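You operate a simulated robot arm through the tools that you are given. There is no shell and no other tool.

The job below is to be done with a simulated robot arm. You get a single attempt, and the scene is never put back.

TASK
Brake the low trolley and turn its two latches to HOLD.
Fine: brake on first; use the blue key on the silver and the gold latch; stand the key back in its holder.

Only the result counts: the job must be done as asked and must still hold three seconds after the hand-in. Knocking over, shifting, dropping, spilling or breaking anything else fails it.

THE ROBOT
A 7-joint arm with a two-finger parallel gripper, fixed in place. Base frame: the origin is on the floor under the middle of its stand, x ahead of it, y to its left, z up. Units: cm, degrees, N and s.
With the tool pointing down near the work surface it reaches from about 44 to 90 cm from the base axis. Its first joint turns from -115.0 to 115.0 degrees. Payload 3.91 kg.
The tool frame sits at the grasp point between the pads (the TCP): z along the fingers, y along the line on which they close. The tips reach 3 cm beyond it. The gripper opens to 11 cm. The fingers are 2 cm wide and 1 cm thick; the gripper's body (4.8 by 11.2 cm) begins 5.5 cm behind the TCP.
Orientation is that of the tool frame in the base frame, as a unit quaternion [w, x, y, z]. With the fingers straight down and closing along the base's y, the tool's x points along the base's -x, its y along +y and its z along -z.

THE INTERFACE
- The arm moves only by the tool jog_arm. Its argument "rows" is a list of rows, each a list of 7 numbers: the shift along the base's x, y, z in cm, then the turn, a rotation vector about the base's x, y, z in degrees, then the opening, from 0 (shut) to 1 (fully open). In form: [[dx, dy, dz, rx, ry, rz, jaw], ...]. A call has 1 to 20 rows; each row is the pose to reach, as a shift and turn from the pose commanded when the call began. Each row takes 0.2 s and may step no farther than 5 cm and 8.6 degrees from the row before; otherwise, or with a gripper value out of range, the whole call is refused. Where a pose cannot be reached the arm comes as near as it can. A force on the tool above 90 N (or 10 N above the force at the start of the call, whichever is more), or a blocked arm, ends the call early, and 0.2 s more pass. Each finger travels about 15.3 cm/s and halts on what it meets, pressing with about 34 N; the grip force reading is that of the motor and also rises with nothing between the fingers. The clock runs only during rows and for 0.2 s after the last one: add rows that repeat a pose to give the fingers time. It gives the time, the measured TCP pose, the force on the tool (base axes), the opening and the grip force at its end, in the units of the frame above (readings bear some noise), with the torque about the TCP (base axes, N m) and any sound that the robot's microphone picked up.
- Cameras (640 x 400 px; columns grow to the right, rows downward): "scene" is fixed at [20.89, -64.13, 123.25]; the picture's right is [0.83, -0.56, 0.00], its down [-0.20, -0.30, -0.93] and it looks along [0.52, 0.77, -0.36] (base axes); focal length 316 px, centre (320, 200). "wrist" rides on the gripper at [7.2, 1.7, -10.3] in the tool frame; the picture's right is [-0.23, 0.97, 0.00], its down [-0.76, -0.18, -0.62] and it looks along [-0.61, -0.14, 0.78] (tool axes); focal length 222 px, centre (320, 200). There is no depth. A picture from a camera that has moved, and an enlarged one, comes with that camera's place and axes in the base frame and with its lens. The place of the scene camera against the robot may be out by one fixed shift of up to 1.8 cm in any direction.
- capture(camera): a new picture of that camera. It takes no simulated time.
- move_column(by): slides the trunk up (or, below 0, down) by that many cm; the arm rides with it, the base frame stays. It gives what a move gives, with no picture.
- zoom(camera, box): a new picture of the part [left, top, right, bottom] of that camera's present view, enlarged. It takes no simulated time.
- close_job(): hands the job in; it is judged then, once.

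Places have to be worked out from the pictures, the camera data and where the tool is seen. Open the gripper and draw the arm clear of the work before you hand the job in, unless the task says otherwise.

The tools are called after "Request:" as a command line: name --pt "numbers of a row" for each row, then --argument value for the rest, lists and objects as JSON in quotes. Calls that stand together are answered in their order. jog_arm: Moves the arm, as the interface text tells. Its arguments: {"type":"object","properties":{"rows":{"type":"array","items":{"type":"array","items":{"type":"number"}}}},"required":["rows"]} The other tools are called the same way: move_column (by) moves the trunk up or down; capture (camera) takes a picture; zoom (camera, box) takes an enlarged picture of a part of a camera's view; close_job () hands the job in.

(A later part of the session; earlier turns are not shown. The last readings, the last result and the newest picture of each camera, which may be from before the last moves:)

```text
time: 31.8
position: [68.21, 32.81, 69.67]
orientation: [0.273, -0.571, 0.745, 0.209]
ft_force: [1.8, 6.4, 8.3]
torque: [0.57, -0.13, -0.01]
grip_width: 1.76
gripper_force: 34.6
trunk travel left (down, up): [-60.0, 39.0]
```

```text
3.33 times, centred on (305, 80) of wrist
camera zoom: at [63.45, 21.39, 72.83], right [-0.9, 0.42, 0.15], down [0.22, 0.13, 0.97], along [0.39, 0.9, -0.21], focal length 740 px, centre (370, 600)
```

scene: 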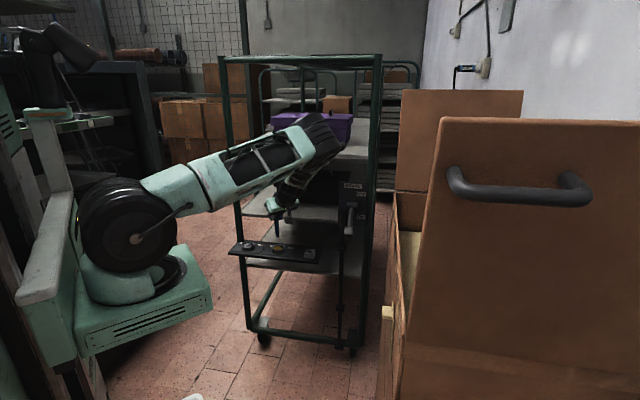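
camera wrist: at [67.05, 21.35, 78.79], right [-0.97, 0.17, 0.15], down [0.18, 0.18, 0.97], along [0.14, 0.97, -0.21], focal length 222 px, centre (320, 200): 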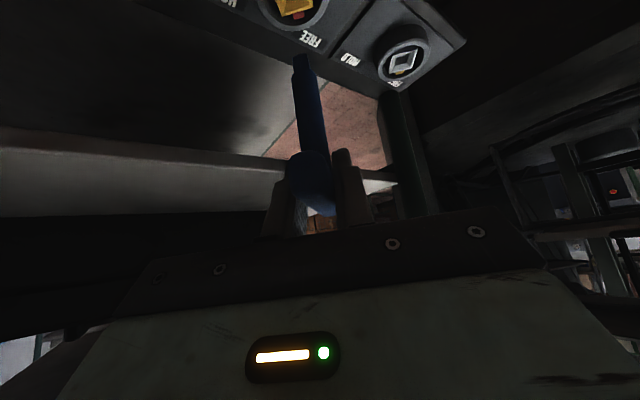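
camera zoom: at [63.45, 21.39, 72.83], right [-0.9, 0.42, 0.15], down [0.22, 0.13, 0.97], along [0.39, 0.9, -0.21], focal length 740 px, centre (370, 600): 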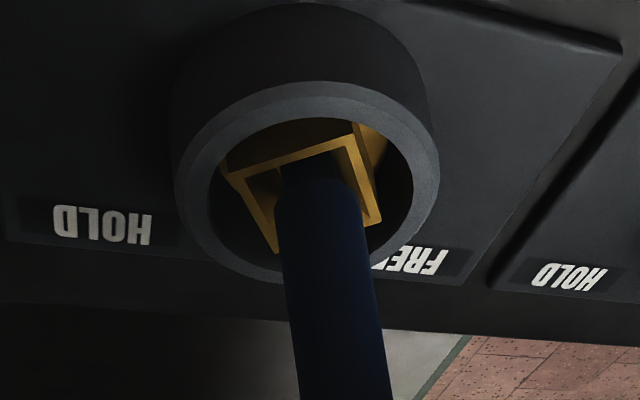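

The gold socket is turning with the key with very little torque. I add a small +y correction and continue another 30°.

Request:
jog_arm --pt "-0.02 0.12 0.05 0 0 -7.5 0" --pt "-0.08 0.15 0.05 0 0 -15 0" --pt "-0.14 0.19 0.05 0 0 -22.5 0" --pt "-0.2 0.23 0.05 0 0 -30 0"

Request:
zoom --camera "scene" --box '[266, 225, 294, 250]'

Request:
zoom --camera "wrist" --box '[240, 20, 370, 140]'

```text
time: 32.8
position: [68.1, 32.91, 69.59]
orientation: [0.317, -0.359, 0.868, 0.131]
ft_force: [10.0, 7.3, 1.5]
torque: [0.53, -0.77, 0.07]
grip_width: 1.79
gripper_force: 33.8
trunk travel left (down, up): [-60.0, 39.0]
```

```text
16.00 times, centred on (280, 238) of scene
camera zoom: at [20.89, -64.13, 123.25], right [0.83, -0.56, 0.0], down [-0.2, -0.3, -0.93], along [0.52, 0.77, -0.36], focal length 5062 px, centre (960, -400)
```

zoom: 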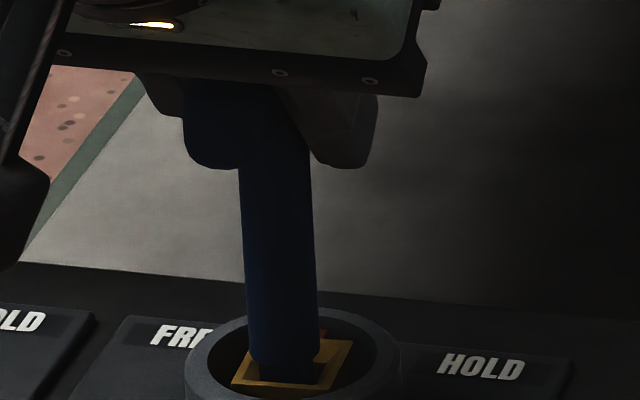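

```text
3.33 times, centred on (305, 80) of wrist
camera zoom: at [58.23, 25.48, 72.86], right [-0.56, 0.81, 0.15], down [0.25, 0.0, 0.97], along [0.79, 0.58, -0.21], focal length 740 px, centre (370, 600)
```

zoom: 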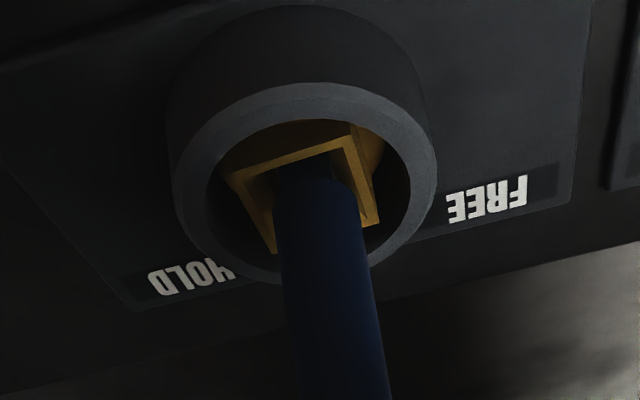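

The socket follows faithfully; a 12 N push along the tool's forward direction shows the axis offset is nearer 0.35 cm. I correct for that and continue another 30°.

Request:
jog_arm --pt "0.09 0.13 0.05 0 0 -7.5 0" --pt "0.07 0.17 0.05 0 0 -15 0" --pt "0.05 0.21 0.05 0 0 -22.5 0" --pt "0.03 0.26 0.05 0 0 -30 0"

Request:
zoom --camera "scene" --box '[266, 225, 294, 250]'

Request:
zoom --camera "wrist" --box '[240, 20, 370, 140]'

```text
time: 33.8
position: [68.08, 33.04, 69.6]
orientation: [0.34, -0.122, 0.931, 0.044]
ft_force: [9.2, -1.3, 1.6]
torque: [-0.07, -0.68, 0.04]
grip_width: 1.78
gripper_force: 33.7
trunk travel left (down, up): [-60.0, 39.0]
```

```text
16.00 times, centred on (280, 238) of scene
camera zoom: at [20.89, -64.13, 123.25], right [0.83, -0.56, 0.0], down [-0.2, -0.3, -0.93], along [0.52, 0.77, -0.36], focal length 5062 px, centre (960, -400)
```

zoom: 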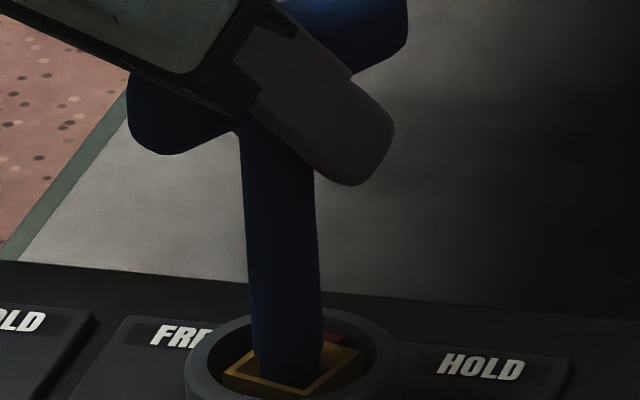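

```text
3.33 times, centred on (305, 80) of wrist
camera zoom: at [55.86, 31.55, 72.9], right [-0.08, 0.99, 0.15], down [0.22, -0.12, 0.97], along [0.97, 0.11, -0.21], focal length 740 px, centre (370, 600)
```

zoom: 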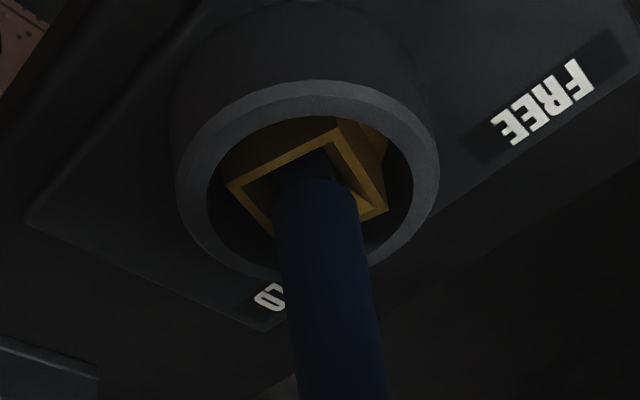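

The red tab is moving toward HOLD; the socket lags the key by several degrees from the tip's play. I relieve +x by 0.12 and continue to az 0°, then slightly beyond to take up the lag.

Request:
jog_arm --pt "0.12 0.03 0.05 0 0 -7.5 0" --pt "0.12 0.065 0.05 0 0 -15 0" --pt "0.12 0.09 0.05 0 0 -20 0"

Request:
zoom --camera "scene" --box '[266, 225, 294, 250]'

Request:
zoom --camera "wrist" --box '[240, 20, 370, 140]'

```text
time: 34.6
position: [68.22, 33.3, 69.8]
orientation: [0.342, 0.042, 0.939, -0.016]
ft_force: [3.7, -9.3, 2.3]
torque: [-0.6, -0.34, 0.0]
grip_width: 1.76
gripper_force: 33.4
trunk travel left (down, up): [-60.0, 39.0]
```

```text
16.00 times, centred on (280, 238) of scene
camera zoom: at [20.89, -64.13, 123.25], right [0.83, -0.56, 0.0], down [-0.2, -0.3, -0.93], along [0.52, 0.77, -0.36], focal length 5062 px, centre (960, -400)
```

zoom: 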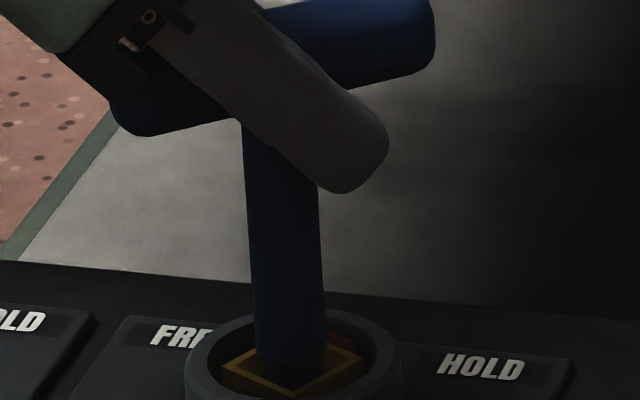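

```text
3.33 times, centred on (305, 80) of wrist
camera zoom: at [56.17, 35.96, 72.96], right [0.26, 0.95, 0.14], down [0.17, -0.19, 0.97], along [0.95, -0.23, -0.21], focal length 740 px, centre (370, 600)
```

zoom: 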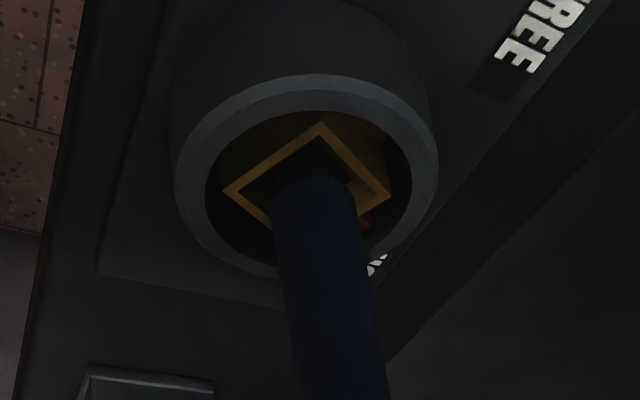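

The key is at about -5° but the tab shows the socket turned only about 70°, so it lags roughly 23°. The tip's play must be large. I press slightly deeper, relieve y by -0.12, and turn another 15°.

Request:
jog_arm --pt "0 -0.12 -0.2 0 0 0 0" --pt "0 -0.1 -0.2 0 0 -5 0" --pt "0 -0.08 -0.2 0 0 -10 0" --pt "0 -0.06 -0.2 0 0 -15 0"

Request:
zoom --camera "scene" --box '[266, 225, 294, 250]'

Request:
zoom --camera "wrist" --box '[240, 20, 370, 140]'

```text
time: 35.6
position: [68.17, 33.19, 69.68]
orientation: [0.339, 0.164, 0.925, -0.058]
ft_force: [3.2, -5.4, 21.0]
torque: [-0.42, -0.34, -0.03]
grip_width: 1.78
gripper_force: 34.0
trunk travel left (down, up): [-60.0, 39.0]
```

```text
16.00 times, centred on (280, 238) of scene
camera zoom: at [20.89, -64.13, 123.25], right [0.83, -0.56, 0.0], down [-0.2, -0.3, -0.93], along [0.52, 0.77, -0.36], focal length 5062 px, centre (960, -400)
```

zoom: 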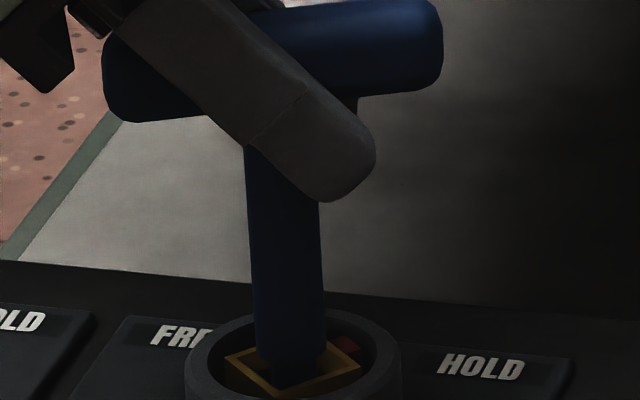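

```text
3.33 times, centred on (305, 80) of wrist
camera zoom: at [57.3, 38.99, 72.93], right [0.5, 0.86, 0.15], down [0.11, -0.23, 0.97], along [0.86, -0.46, -0.21], focal length 740 px, centre (370, 600)
```

zoom: 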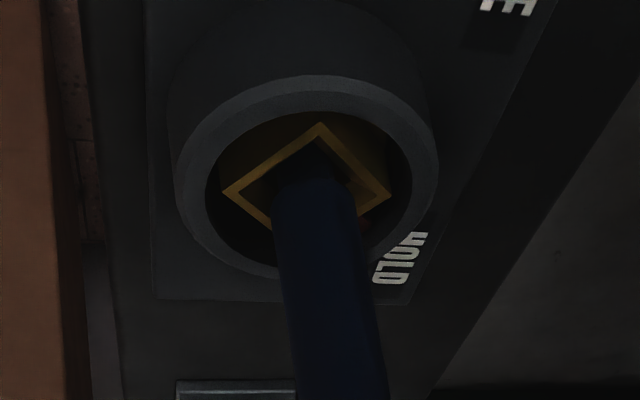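

The socket keeps following with a constant lag and the tab is now at about HOLD (roughly 85–95° turned). I turn 6° more to see whether it meets a stop.

Request:
jog_arm --pt "0 0.03 0.15 0 0 -3 0" --pt "0 0.06 0.15 0 0 -6 0"

Request:
zoom --camera "scene" --box '[266, 225, 294, 250]'

Request:
zoom --camera "wrist" --box '[240, 20, 370, 140]'

```text
time: 36.2
position: [68.1, 33.3, 69.77]
orientation: [0.333, 0.212, 0.915, -0.078]
ft_force: [9.5, -5.1, 12.1]
torque: [-0.31, -0.7, 0.37]
grip_width: 1.77
gripper_force: 33.9
trunk travel left (down, up): [-60.0, 39.0]
```

```text
16.00 times, centred on (280, 238) of scene
camera zoom: at [20.89, -64.13, 123.25], right [0.83, -0.56, 0.0], down [-0.2, -0.3, -0.93], along [0.52, 0.77, -0.36], focal length 5062 px, centre (960, -400)
```

zoom: 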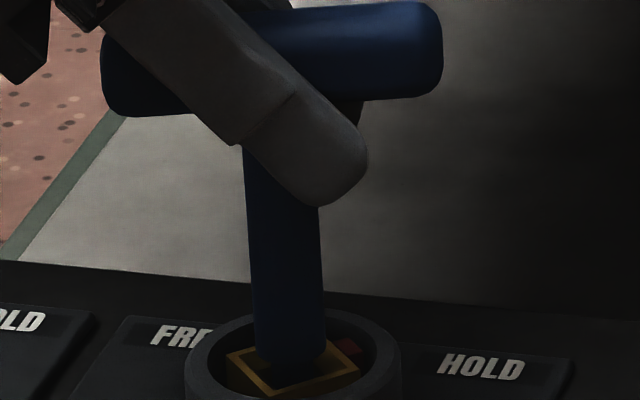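

```text
3.33 times, centred on (305, 80) of wrist
camera zoom: at [57.93, 40.11, 72.93], right [0.58, 0.8, 0.15], down [0.08, -0.24, 0.97], along [0.81, -0.55, -0.21], focal length 740 px, centre (370, 600)
```

zoom: 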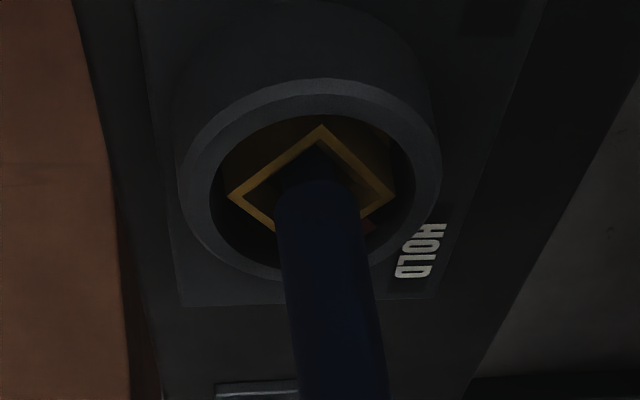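

A torque of 0.37 N·m shows the gold latch is against its HOLD stop, with the red tab pointing at HOLD. I back the key off 10° within its play, relieve the side load, and lift it straight out.

Request:
jog_arm --pt "0.08 -0.05 0.1 0 0 5 0" --pt "0.1 -0.1 0.2 0 0 10 0" --pt "0.1 -0.1 0.8 0 0 10 0" --pt "0.1 -0.1 1.6 0 0 10 0" --pt "0.1 -0.1 3 0 0 10 0" --pt "0.1 -0.1 4.5 0 0 10 0"

Request:
zoom --camera "scene" --box '[255, 215, 305, 255]'

Request:
capture --camera "wrist"

Request:
capture --camera "scene"

```text
time: 37.6
position: [68.13, 33.27, 74.19]
orientation: [0.339, 0.131, 0.931, -0.047]
ft_force: [0.1, -0.3, -2.2]
torque: [0.03, 0.04, 0.02]
grip_width: 1.79
gripper_force: 34.0
trunk travel left (down, up): [-60.0, 39.0]
```

```text
10.00 times, centred on (280, 235) of scene
camera zoom: at [20.89, -64.13, 123.25], right [0.83, -0.56, 0.0], down [-0.2, -0.3, -0.93], along [0.52, 0.77, -0.36], focal length 3164 px, centre (720, -150)
```

zoom: 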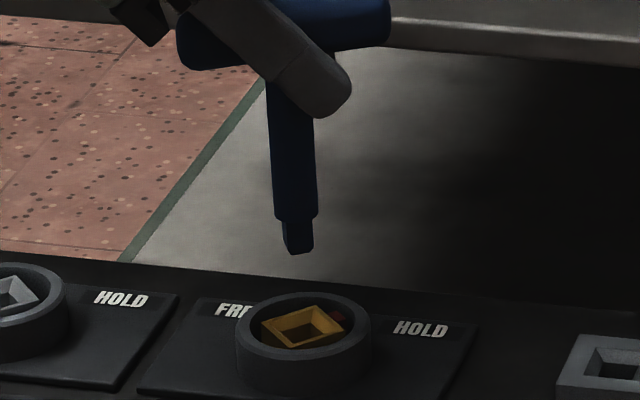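

```text
taken
camera wrist: at [56.87, 38.19, 77.43], right [0.44, 0.89, 0.15], down [0.13, -0.22, 0.97], along [0.89, -0.4, -0.21], focal length 222 px, centre (320, 200)
```

wrist: 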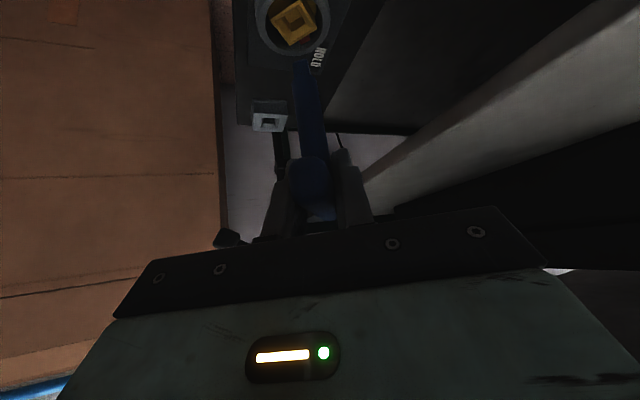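

```text
taken
```

scene: 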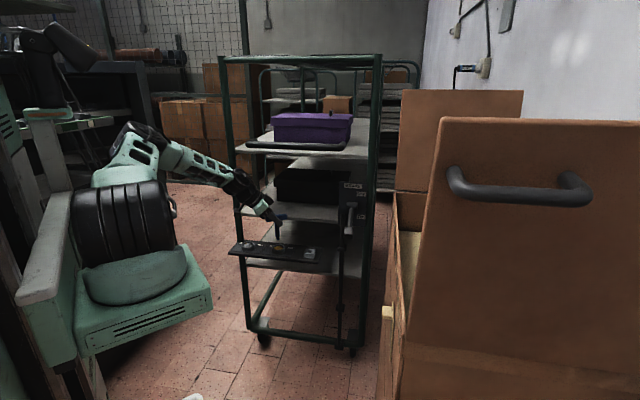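

Gold is at HOLD with its red tab pointing right, and the key is vertical in the grip. I carry it to the silver latch at safe height while turning the hand back to about 88°.

Request:
jog_arm --pt "-0.67 0.64 0.6 0 0 8 0" --pt "-1.35 1.28 1.2 0 0 16 0" --pt "-2.02 1.93 1.2 0 0 24 0" --pt "-2.7 2.57 1.2 0 0 32 0" --pt "-3.37 3.21 1.2 0 0 40 0" --pt "-4.04 3.85 1.2 0 0 48 0" --pt "-4.72 4.5 1.2 0 0 56 0" --pt "-5.39 5.14 1.2 0 0 64 0" --pt "-6.07 5.78 1.2 0 0 72 0" --pt "-6.74 6.42 1.2 0 0 80 0" --pt "-7.42 7.06 1.2 0 0 88 0" --pt "-8.09 7.71 1.2 0 0 96 0" --pt "-8.76 8.35 1.2 0 0 104 0" --pt "-8.76 8.35 1.2 0 0 104 0"

Request:
zoom --camera "scene" --box '[225, 200, 295, 260]'

Request:
capture --camera "wrist"

Request:
capture --camera "scene"

```text
time: 40.6
position: [59.44, 41.49, 75.27]
orientation: [0.247, -0.653, 0.675, 0.239]
ft_force: [0.0, 0.0, -1.5]
torque: [-0.01, 0.0, 0.0]
grip_width: 1.77
gripper_force: 33.9
trunk travel left (down, up): [-60.0, 39.0]
```

```text
6.67 times, centred on (260, 230) of scene
camera zoom: at [20.89, -64.13, 123.25], right [0.83, -0.56, 0.0], down [-0.2, -0.3, -0.93], along [0.52, 0.77, -0.36], focal length 2109 px, centre (720, 0)
```

zoom: 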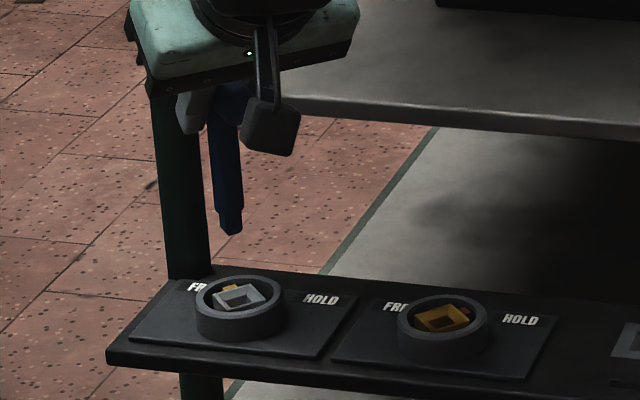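

```text
taken
camera wrist: at [57.41, 29.33, 78.58], right [-0.97, 0.21, 0.15], down [0.18, 0.18, 0.97], along [0.17, 0.96, -0.21], focal length 222 px, centre (320, 200)
```

wrist: 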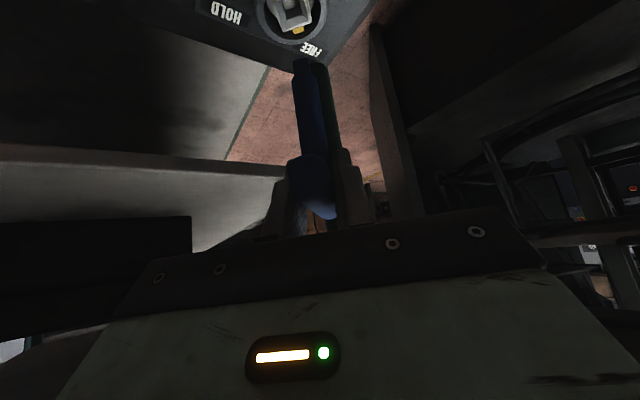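

```text
taken
```

scene: 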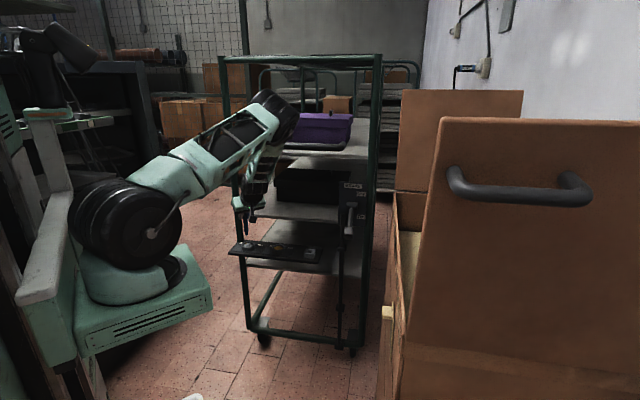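

The hand is over the silver latch. I lower to about 1.3 cm above its rim and measure tip against socket as I did for gold, now with the biases known.

Request:
jog_arm --pt "0 0 -1 0 0 0 0" --pt "0 0 -2 0 0 0 0" --pt "0 0 -2.7 0 0 0 0" --pt "0 0 -3.0 0 0 0 0" --pt "0 0 -3.0 0 0 0 0"

Request:
zoom --camera "scene" --box '[238, 226, 262, 250]'

Request:
zoom --camera "wrist" --box '[270, 0, 340, 80]'

```text
time: 41.8
position: [59.41, 41.59, 72.3]
orientation: [0.246, -0.653, 0.675, 0.238]
ft_force: [0.5, -0.3, -1.9]
torque: [-0.01, -0.03, 0.04]
grip_width: 1.77
gripper_force: 33.8
trunk travel left (down, up): [-60.0, 39.0]
```

```text
16.00 times, centred on (250, 238) of scene
camera zoom: at [20.89, -64.13, 123.25], right [0.83, -0.56, 0.0], down [-0.2, -0.3, -0.93], along [0.52, 0.77, -0.36], focal length 5062 px, centre (1440, -408)
```

zoom: 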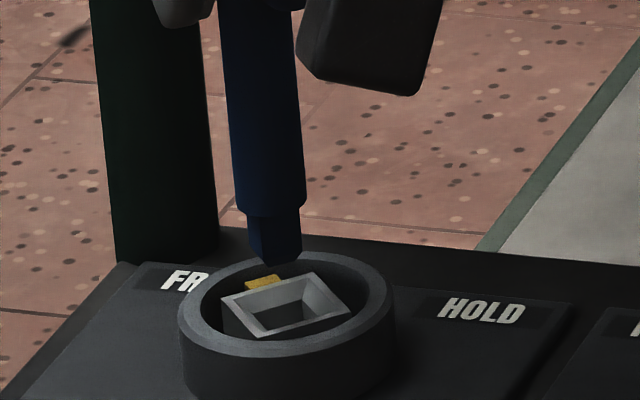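

```text
5.00 times, centred on (305, 40) of wrist
camera zoom: at [57.39, 29.38, 75.57], right [-0.97, 0.21, 0.15], down [0.18, 0.18, 0.97], along [0.17, 0.96, -0.21], focal length 1111 px, centre (395, 1000)
```

zoom: 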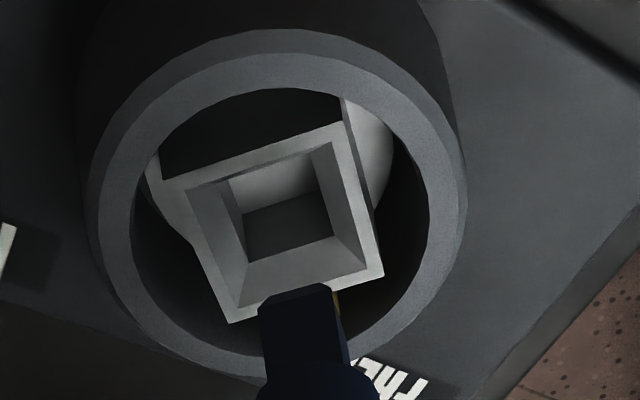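

Silver socket measures (59.6, 42.0); after the known biases the tip needs only about (+0.1, +0.08). I apply that and lower 1.5 cm in steps.

Request:
jog_arm --pt "0.1 0.08 0 0 0 0 0" --pt "0.1 0.08 -0.5 0 0 0 0" --pt "0.1 0.08 -1.0 0 0 0 0" --pt "0.1 0.08 -1.3 0 0 0 0" --pt "0.1 0.08 -1.6 0 0 0 0"

Request:
zoom --camera "scene" --box '[238, 226, 262, 250]'

Request:
zoom --camera "wrist" --box '[270, 10, 340, 90]'

```text
time: 43.0
position: [59.59, 41.62, 70.75]
orientation: [0.246, -0.653, 0.675, 0.238]
ft_force: [-0.6, -0.2, -2.6]
torque: [-0.03, -0.02, -0.01]
grip_width: 1.77
gripper_force: 33.8
trunk travel left (down, up): [-60.0, 39.0]
```

```text
16.00 times, centred on (250, 238) of scene
camera zoom: at [20.89, -64.13, 123.25], right [0.83, -0.56, 0.0], down [-0.2, -0.3, -0.93], along [0.52, 0.77, -0.36], focal length 5062 px, centre (1440, -408)
```

zoom: 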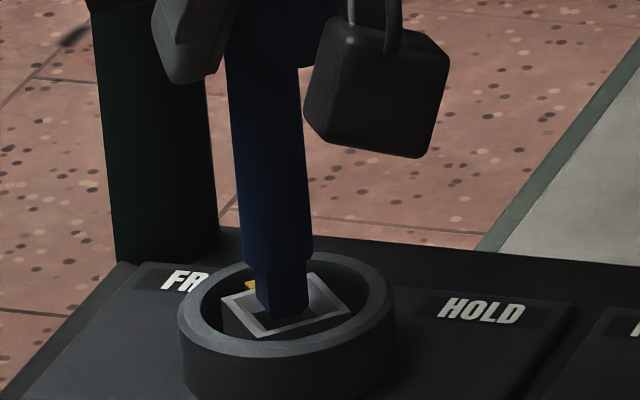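

```text
5.00 times, centred on (305, 50) of wrist
camera zoom: at [57.46, 29.45, 74.04], right [-0.97, 0.21, 0.15], down [0.18, 0.18, 0.97], along [0.17, 0.96, -0.21], focal length 1111 px, centre (395, 950)
```

zoom: 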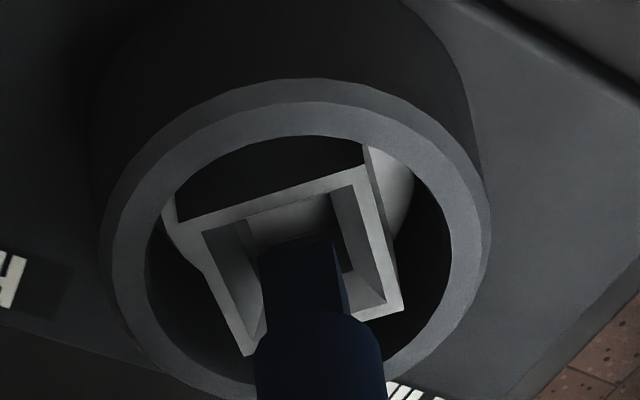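

No contact yet and the tip is within the funnel. I lower further.

Request:
jog_arm --pt "0 0 -0.25 0 0 0 0" --pt "0 0 -0.5 0 0 0 0" --pt "0 0 -0.7 0 0 0 0"

Request:
zoom --camera "scene" --box '[238, 226, 262, 250]'

Request:
zoom --camera "wrist" --box '[270, 20, 340, 100]'

```text
time: 43.8
position: [59.63, 41.62, 70.14]
orientation: [0.246, -0.652, 0.676, 0.238]
ft_force: [0.6, -0.9, -2.3]
torque: [-0.02, 0.0, 0.01]
grip_width: 1.77
gripper_force: 34.0
trunk travel left (down, up): [-60.0, 39.0]
```

```text
16.00 times, centred on (250, 238) of scene
camera zoom: at [20.89, -64.13, 123.25], right [0.83, -0.56, 0.0], down [-0.2, -0.3, -0.93], along [0.52, 0.77, -0.36], focal length 5062 px, centre (1440, -408)
```

zoom: 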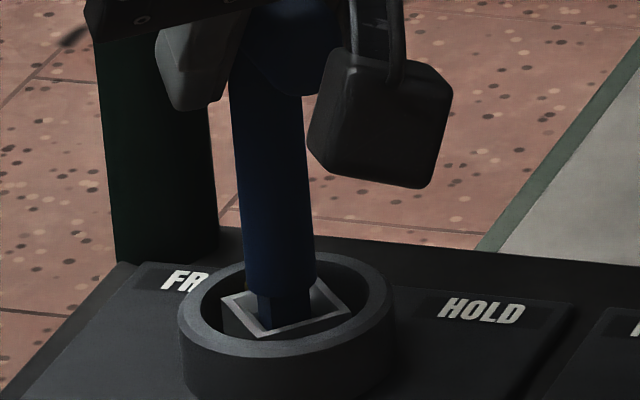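

```text
5.00 times, centred on (305, 60) of wrist
camera zoom: at [57.48, 29.45, 73.31], right [-0.97, 0.21, 0.15], down [0.18, 0.18, 0.97], along [0.17, 0.96, -0.21], focal length 1111 px, centre (395, 900)
```

zoom: 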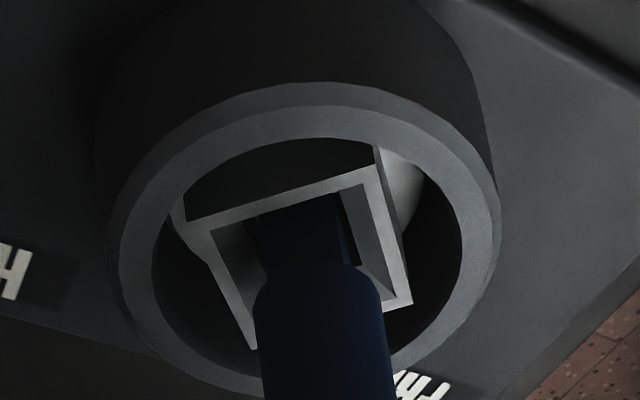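

It slides in freely. I continue down to seat it.

Request:
jog_arm --pt "0 0 -0.2 0 0 0 0" --pt "0 0 -0.4 0 0 0 0" --pt "0 0 -0.55 0 0 0 0"

Request:
zoom --camera "scene" --box '[238, 226, 262, 250]'

```text
time: 44.6
position: [59.65, 41.64, 69.74]
orientation: [0.248, -0.652, 0.675, 0.239]
ft_force: [-1.9, -8.3, 21.8]
torque: [-0.66, 0.17, 0.0]
grip_width: 1.75
gripper_force: 33.9
trunk travel left (down, up): [-60.0, 39.0]
```

```text
16.00 times, centred on (250, 238) of scene
camera zoom: at [20.89, -64.13, 123.25], right [0.83, -0.56, 0.0], down [-0.2, -0.3, -0.93], along [0.52, 0.77, -0.36], focal length 5062 px, centre (1440, -408)
```

zoom: 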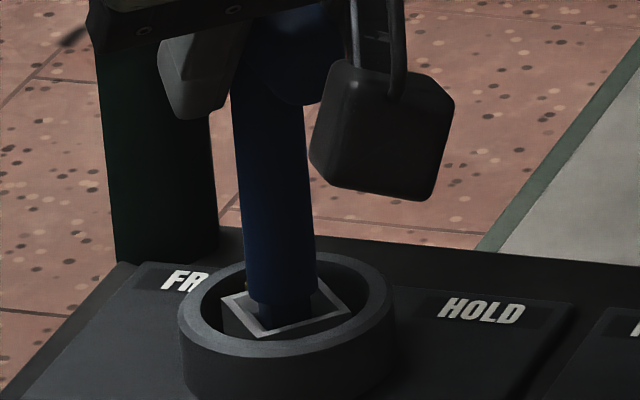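

At z 69.7 it pushes up 22 N and -y 8 N, so it may be seated or leaning on the far wall. I ease up, shift -0.2 in y, and press down again.

Request:
jog_arm --pt "0 -0.1 0.25 0 0 0 0" --pt "0 -0.2 0.2 0 0 0 0" --pt "0 -0.2 0.0 0 0 0 0" --pt "0 -0.2 0.0 0 0 0 0"

Request:
zoom --camera "scene" --box '[238, 226, 262, 250]'

Request:
zoom --camera "wrist" --box '[240, 20, 370, 140]'

```text
time: 45.6
position: [59.58, 41.54, 69.83]
orientation: [0.247, -0.652, 0.675, 0.239]
ft_force: [-2.6, -2.5, 27.6]
torque: [-0.13, 0.21, 0.02]
grip_width: 1.78
gripper_force: 35.0
trunk travel left (down, up): [-60.0, 39.0]
```

```text
16.00 times, centred on (250, 238) of scene
camera zoom: at [20.89, -64.13, 123.25], right [0.83, -0.56, 0.0], down [-0.2, -0.3, -0.93], along [0.52, 0.77, -0.36], focal length 5062 px, centre (1440, -408)
```

zoom: 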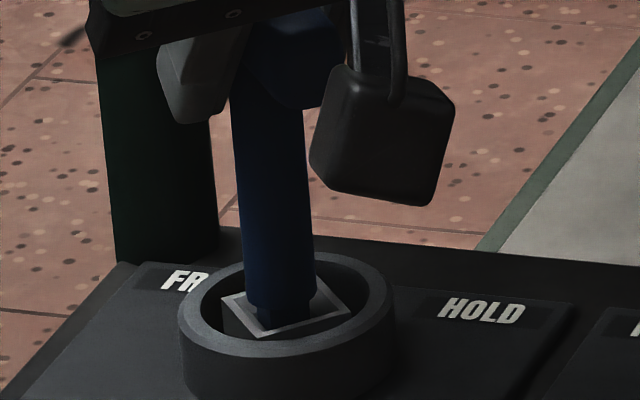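

```text
3.33 times, centred on (305, 80) of wrist
camera zoom: at [57.43, 29.29, 72.99], right [-0.97, 0.21, 0.15], down [0.18, 0.17, 0.97], along [0.17, 0.96, -0.2], focal length 740 px, centre (370, 600)
```

zoom: 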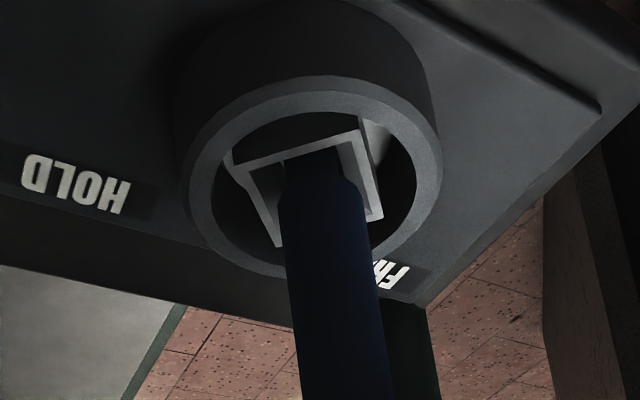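

Seated, with almost pure vertical load. I ease the load and start turning clockwise along the path that worked for gold, 32° first.

Request:
jog_arm --pt "-0.02 -0.02 0.25 0 0 0 0" --pt "-0.05 0.03 0.25 0 0 -8 0" --pt "-0.07 0.08 0.25 0 0 -16 0" --pt "-0.08 0.13 0.25 0 0 -24 0" --pt "-0.08 0.16 0.25 0 0 -32 0"

Request:
zoom --camera "wrist" --box '[240, 20, 370, 140]'

Request:
zoom --camera "scene" --box '[238, 226, 262, 250]'

```text
time: 46.8
position: [59.47, 41.55, 69.86]
orientation: [0.303, -0.441, 0.83, 0.161]
ft_force: [-5.7, -1.2, 15.7]
torque: [-0.08, 0.5, 0.05]
grip_width: 1.76
gripper_force: 33.6
trunk travel left (down, up): [-60.0, 39.0]
```

```text
3.33 times, centred on (305, 80) of wrist
camera zoom: at [51.19, 32.38, 73.06], right [-0.71, 0.69, 0.15], down [0.25, 0.05, 0.97], along [0.66, 0.72, -0.21], focal length 740 px, centre (370, 600)
```

zoom: 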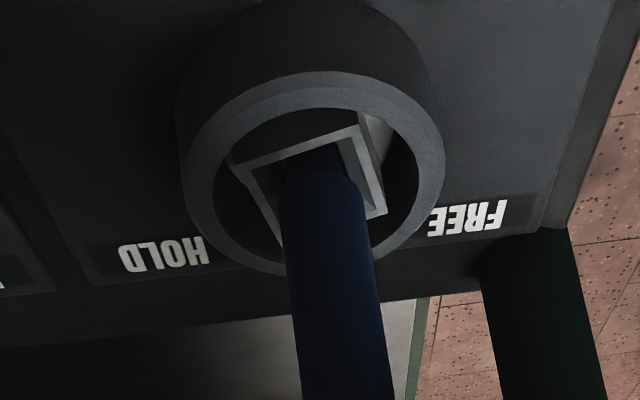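

```text
16.00 times, centred on (250, 238) of scene
camera zoom: at [20.89, -64.13, 123.25], right [0.83, -0.56, 0.0], down [-0.2, -0.3, -0.93], along [0.52, 0.77, -0.36], focal length 5062 px, centre (1440, -408)
```

zoom: 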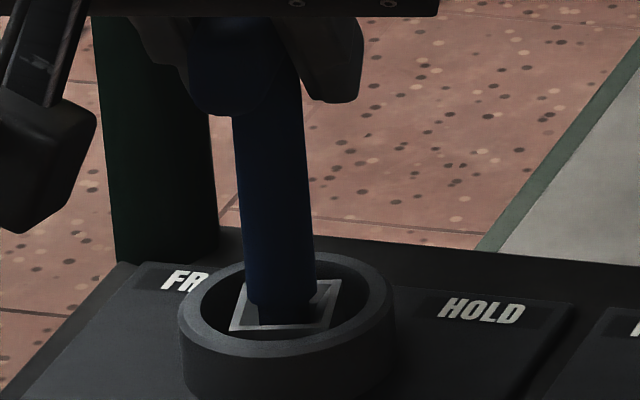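

Silver is turning too. I trim x slightly, lighten the downward load and turn another 40°.

Request:
jog_arm --pt "-0.08 0.02 0.1 0 0 -8 0" --pt "-0.09 0.04 0.1 0 0 -16 0" --pt "-0.1 0.06 0.1 0 0 -24 0" --pt "-0.1 0.08 0.1 0 0 -32 0" --pt "-0.1 0.1 0.1 0 0 -40 0"

Request:
zoom --camera "wrist" --box '[240, 20, 370, 140]'

Request:
zoom --camera "scene" --box '[238, 226, 262, 250]'

```text
time: 48.0
position: [59.27, 41.79, 69.9]
orientation: [0.339, -0.13, 0.93, 0.048]
ft_force: [-3.1, 2.2, 5.1]
torque: [0.18, 0.18, -0.02]
grip_width: 1.75
gripper_force: 34.1
trunk travel left (down, up): [-60.0, 39.0]
```

```text
3.33 times, centred on (305, 80) of wrist
camera zoom: at [47.19, 39.98, 73.13], right [-0.1, 0.98, 0.15], down [0.22, -0.12, 0.97], along [0.97, 0.13, -0.21], focal length 740 px, centre (370, 600)
```

zoom: 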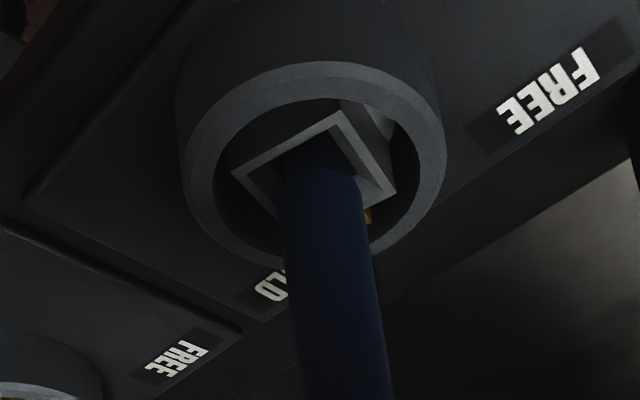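

```text
16.00 times, centred on (250, 238) of scene
camera zoom: at [20.89, -64.13, 123.25], right [0.83, -0.56, 0.0], down [-0.2, -0.3, -0.93], along [0.52, 0.77, -0.36], focal length 5062 px, centre (1440, -408)
```

zoom: 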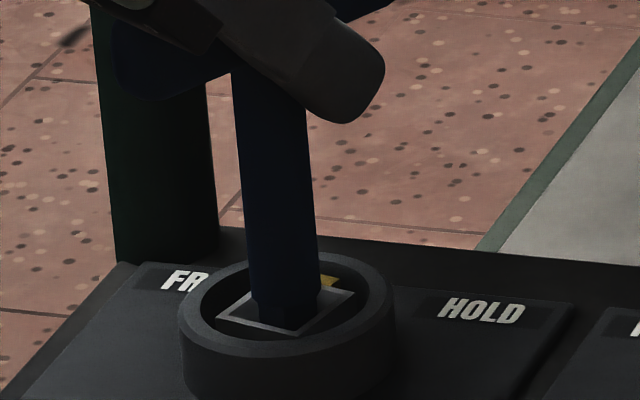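

The yellow tab is swinging toward HOLD with light loads. I turn another 36°.

Request:
jog_arm --pt "-0.02 0.03 -0.05 0 0 -7.2 0" --pt "-0.02 0.05 -0.05 0 0 -14.4 0" --pt "-0.02 0.07 -0.05 0 0 -21.6 0" --pt "-0.02 0.08 -0.05 0 0 -28.8 0" --pt "-0.02 0.09 -0.05 0 0 -36 0"

Request:
zoom --camera "wrist" --box '[240, 20, 370, 140]'

Request:
zoom --camera "scene" --box '[238, 226, 262, 250]'

```text
time: 49.2
position: [59.36, 41.85, 69.94]
orientation: [0.338, 0.163, 0.925, -0.058]
ft_force: [-5.8, 8.1, 7.0]
torque: [0.59, 0.46, 0.02]
grip_width: 1.77
gripper_force: 33.8
trunk travel left (down, up): [-60.0, 39.0]
```

```text
3.33 times, centred on (305, 80) of wrist
camera zoom: at [48.43, 47.61, 73.15], right [0.5, 0.86, 0.15], down [0.11, -0.23, 0.97], along [0.86, -0.46, -0.21], focal length 740 px, centre (370, 600)
```

zoom: 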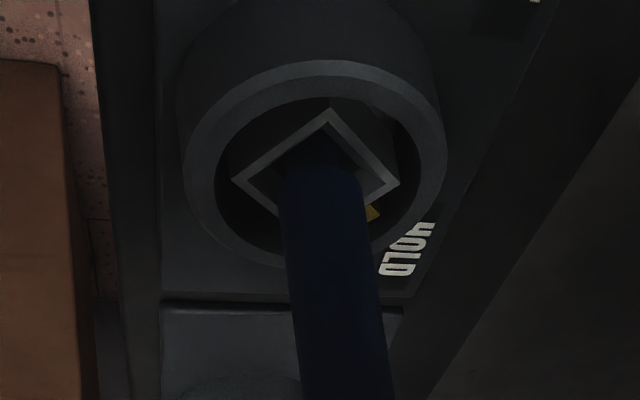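

```text
16.00 times, centred on (250, 238) of scene
camera zoom: at [20.89, -64.13, 123.25], right [0.83, -0.56, 0.0], down [-0.2, -0.3, -0.93], along [0.52, 0.77, -0.36], focal length 5062 px, centre (1440, -408)
```

zoom: 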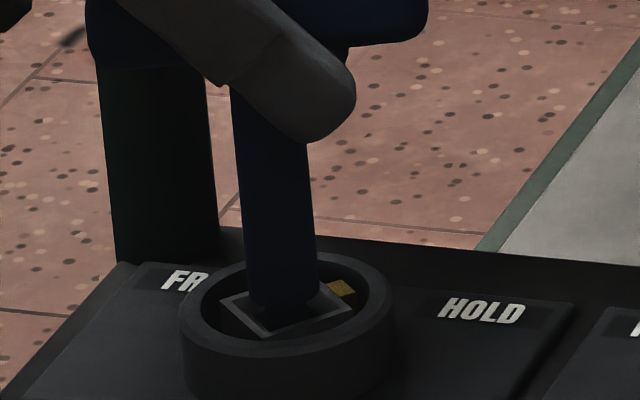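

The tab is nearly on HOLD. I relieve the side load and turn a few degrees more until it meets the stop.

Request:
jog_arm --pt "-0.06 0.1 0 0 0 -3 0" --pt "-0.06 0.12 0 0 0 -6 0"

Request:
zoom --camera "wrist" --box '[240, 20, 370, 140]'

Request:
zoom --camera "scene" --box '[238, 226, 262, 250]'

```text
time: 49.8
position: [59.26, 41.95, 69.94]
orientation: [0.334, 0.211, 0.916, -0.077]
ft_force: [-2.2, 8.5, 10.7]
torque: [0.53, 0.23, 0.39]
grip_width: 1.78
gripper_force: 33.8
trunk travel left (down, up): [-60.0, 39.0]
```

```text
3.33 times, centred on (305, 80) of wrist
camera zoom: at [49.08, 48.73, 73.14], right [0.58, 0.8, 0.15], down [0.08, -0.24, 0.97], along [0.81, -0.55, -0.21], focal length 740 px, centre (370, 600)
```

zoom: 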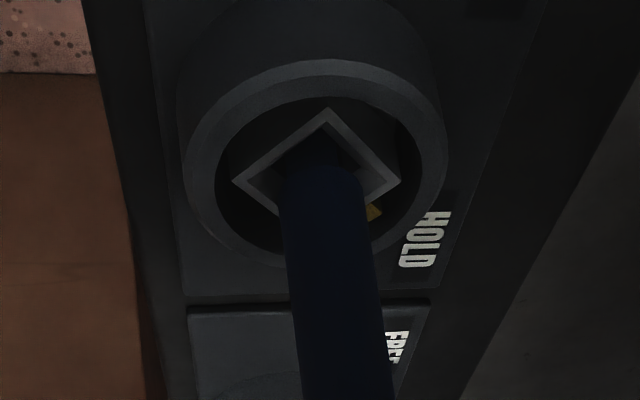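

```text
16.00 times, centred on (250, 238) of scene
camera zoom: at [20.89, -64.13, 123.25], right [0.83, -0.56, 0.0], down [-0.2, -0.3, -0.93], along [0.52, 0.77, -0.36], focal length 5062 px, centre (1440, -408)
```

zoom: 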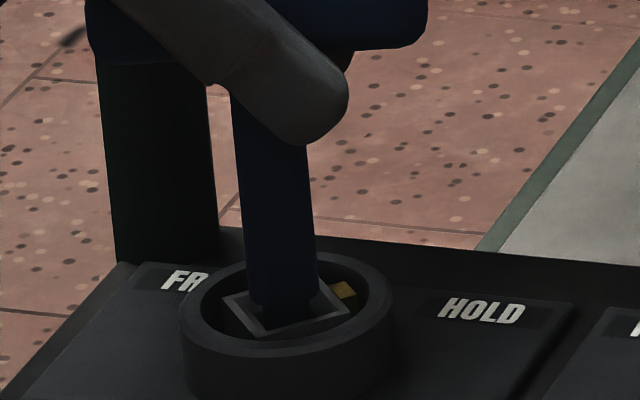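

Torque rises to 0.39 N·m, the same stop as gold, so silver is at HOLD. I back off 10° and lift the key out.

Request:
jog_arm --pt "-0.02 0.05 0.1 0 0 5 0" --pt "-0.02 0.08 0.2 0 0 10 0" --pt "-0.02 0.08 0.8 0 0 10 0" --pt "-0.02 0.08 1.6 0 0 10 0" --pt "-0.02 0.08 3 0 0 10 0" --pt "-0.02 0.08 5 0 0 10 0"

Request:
zoom --camera "scene" --box '[230, 210, 300, 260]'

Request:
capture --camera "wrist"

```text
time: 51.2
position: [59.31, 42.03, 74.96]
orientation: [0.339, 0.131, 0.93, -0.048]
ft_force: [0.0, 0.4, -1.8]
torque: [0.02, 0.0, 0.04]
grip_width: 1.77
gripper_force: 34.4
trunk travel left (down, up): [-60.0, 39.0]
```

```text
8.00 times, centred on (265, 235) of scene
camera zoom: at [20.89, -64.13, 123.25], right [0.83, -0.56, 0.0], down [-0.2, -0.3, -0.93], along [0.52, 0.77, -0.36], focal length 2531 px, centre (760, -80)
```

zoom: 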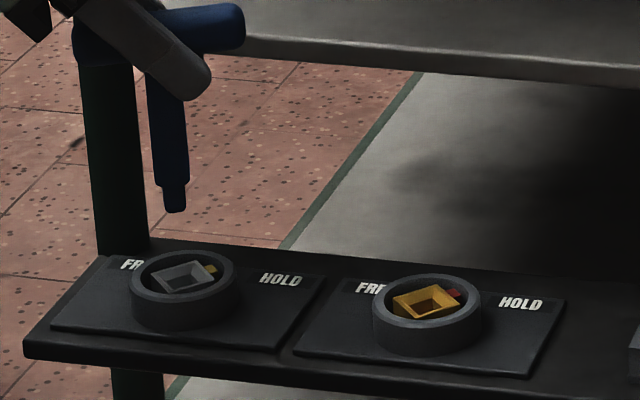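

```text
taken
camera wrist: at [48.03, 46.89, 78.05], right [0.43, 0.89, 0.15], down [0.13, -0.22, 0.97], along [0.89, -0.4, -0.21], focal length 222 px, centre (320, 200)
```

wrist: 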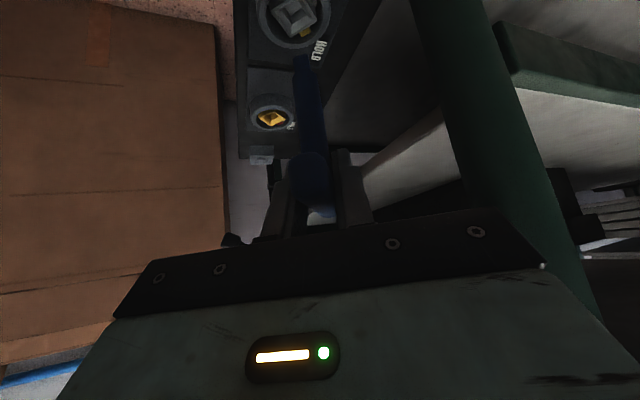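

Both tabs now point at HOLD. I carry the key back along the panel to its holder, turning the hand to 44.5° as it was when I picked it up.

Request:
jog_arm --pt "1.1 -1.13 1 0 0 4 0" --pt "3.4 -3.4 1 0 0 11.5 0" --pt "5.9 -5.95 1 0 0 19.5 0" --pt "8.4 -8.5 1 0 0 27.5 0" --pt "10.9 -11 1 0 0 35.5 0" --pt "13.4 -13.5 1 0 0 43.5 0" --pt "15.8 -15.9 1 0 0 52 0" --pt "17.9 -18.03 1 0 0 60.5 0" --pt "17.9 -18.03 1 0 0 60.5 0"

Request:
zoom --camera "scene" --box '[260, 200, 350, 270]'

Request:
capture --camera "wrist"

Request:
capture --camera "scene"

```text
time: 53.2
position: [77.24, 24.06, 75.98]
orientation: [0.317, -0.357, 0.869, 0.13]
ft_force: [-0.3, -0.1, -1.7]
torque: [-0.02, 0.01, 0.01]
grip_width: 1.75
gripper_force: 34.4
trunk travel left (down, up): [-60.0, 39.0]
```

```text
5.71 times, centred on (305, 235) of scene
camera zoom: at [20.89, -64.13, 123.25], right [0.83, -0.56, 0.0], down [-0.2, -0.3, -0.93], along [0.52, 0.77, -0.36], focal length 1808 px, centre (406, 0)
```

zoom: 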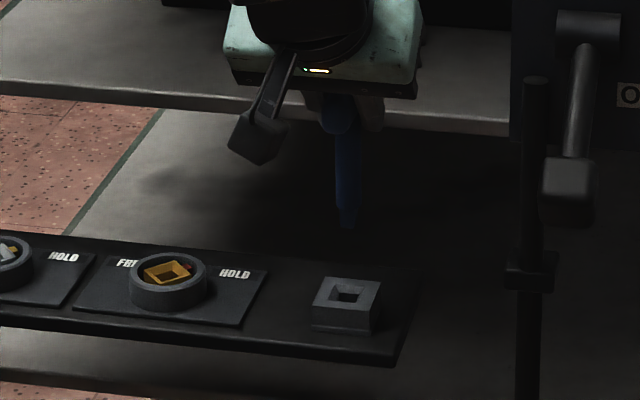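

```text
taken
camera wrist: at [67.44, 16.65, 79.18], right [-0.56, 0.81, 0.15], down [0.25, 0.0, 0.97], along [0.79, 0.58, -0.21], focal length 222 px, centre (320, 200)
```

wrist: 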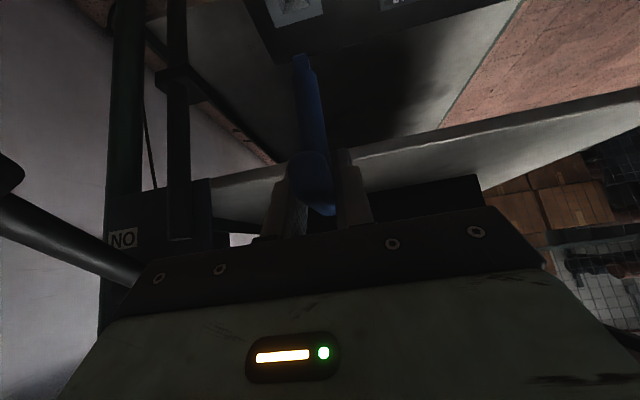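

```text
taken
```

scene: 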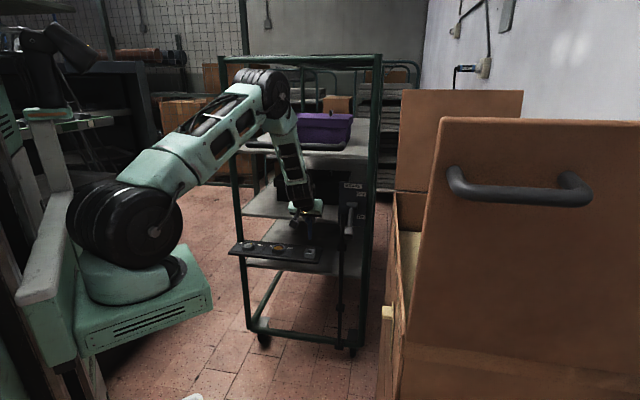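

The key is above the holder. I lower to about 1.5 cm above it and compare tip and hole in both views.

Request:
jog_arm --pt "0 0 -1.2 0 0 0 0" --pt "0 0 -2.4 0 0 0 0" --pt "0 0 -3.4 0 0 0 0" --pt "0 0 -3.4 0 0 0 0"

Request:
zoom --camera "scene" --box '[296, 236, 320, 258]'

Request:
zoom --camera "wrist" --box '[270, 0, 340, 80]'

```text
time: 54.2
position: [77.18, 24.17, 72.41]
orientation: [0.318, -0.355, 0.869, 0.13]
ft_force: [0.3, -0.4, -2.1]
torque: [0.01, -0.04, 0.01]
grip_width: 1.78
gripper_force: 33.4
trunk travel left (down, up): [-60.0, 39.0]
```

```text
16.00 times, centred on (308, 247) of scene
camera zoom: at [20.89, -64.13, 123.25], right [0.83, -0.56, 0.0], down [-0.2, -0.3, -0.93], along [0.52, 0.77, -0.36], focal length 5062 px, centre (512, -552)
```

zoom: 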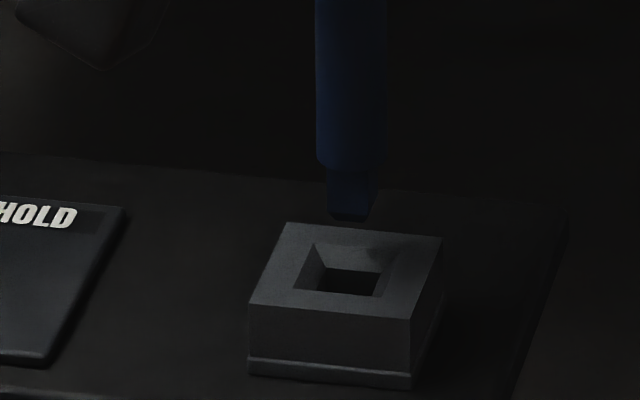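

```text
5.00 times, centred on (305, 40) of wrist
camera zoom: at [67.38, 16.68, 75.65], right [-0.56, 0.82, 0.15], down [0.25, 0.0, 0.97], along [0.79, 0.58, -0.21], focal length 1111 px, centre (395, 1000)
```

zoom: 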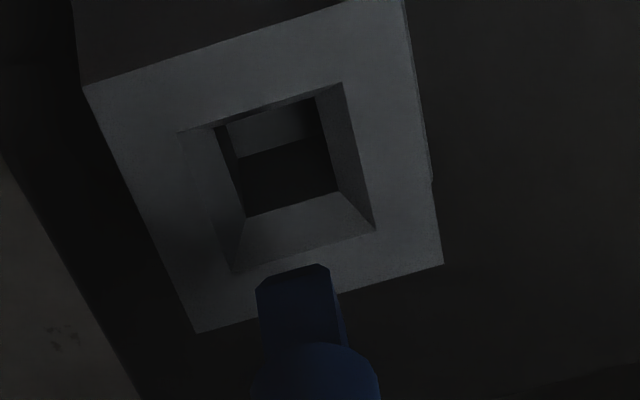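

After the known biases the tip is about 0.15 cm too deep and 0.1 cm to the right, some 1.5 cm above the holder. I trim (-0.14, -0.03) and lower in steps.

Request:
jog_arm --pt "-0.14 -0.03 0 0 0 0 0" --pt "-0.14 -0.03 -0.5 0 0 0 0" --pt "-0.14 -0.03 -1.0 0 0 0 0" --pt "-0.14 -0.03 -1.4 0 0 0 0" --pt "-0.14 -0.03 -1.7 0 0 0 0"

Request:
zoom --camera "scene" --box '[296, 236, 320, 258]'

Request:
zoom --camera "wrist" --box '[270, 10, 340, 90]'

```text
time: 55.4
position: [77.06, 24.01, 70.83]
orientation: [0.318, -0.356, 0.869, 0.13]
ft_force: [0.3, -0.1, -1.5]
torque: [-0.01, 0.0, -0.01]
grip_width: 1.75
gripper_force: 33.8
trunk travel left (down, up): [-60.0, 39.0]
```

```text
16.00 times, centred on (308, 247) of scene
camera zoom: at [20.89, -64.13, 123.25], right [0.83, -0.56, 0.0], down [-0.2, -0.3, -0.93], along [0.52, 0.77, -0.36], focal length 5062 px, centre (512, -552)
```

zoom: 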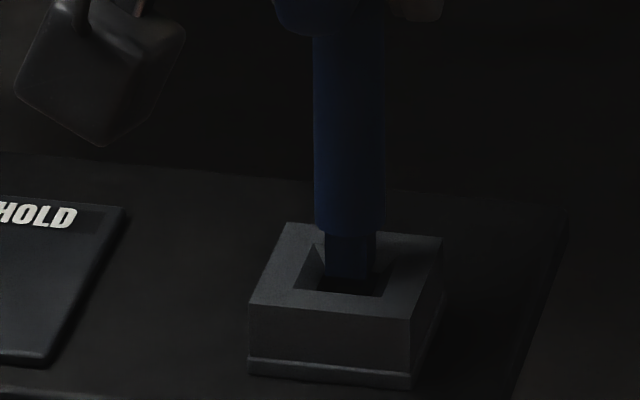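

```text
5.00 times, centred on (305, 50) of wrist
camera zoom: at [67.21, 16.56, 74.02], right [-0.56, 0.82, 0.15], down [0.25, 0.0, 0.97], along [0.79, 0.58, -0.21], focal length 1111 px, centre (395, 950)
```

zoom: 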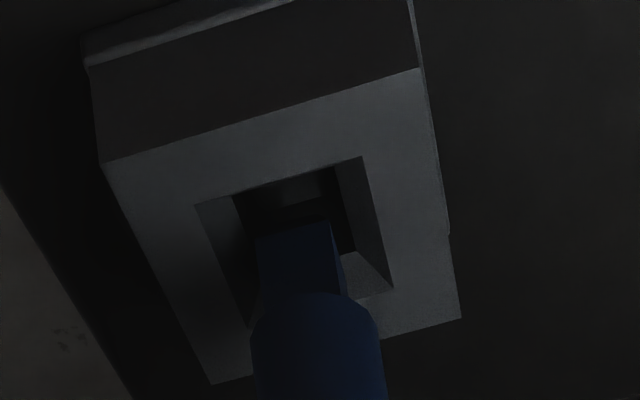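

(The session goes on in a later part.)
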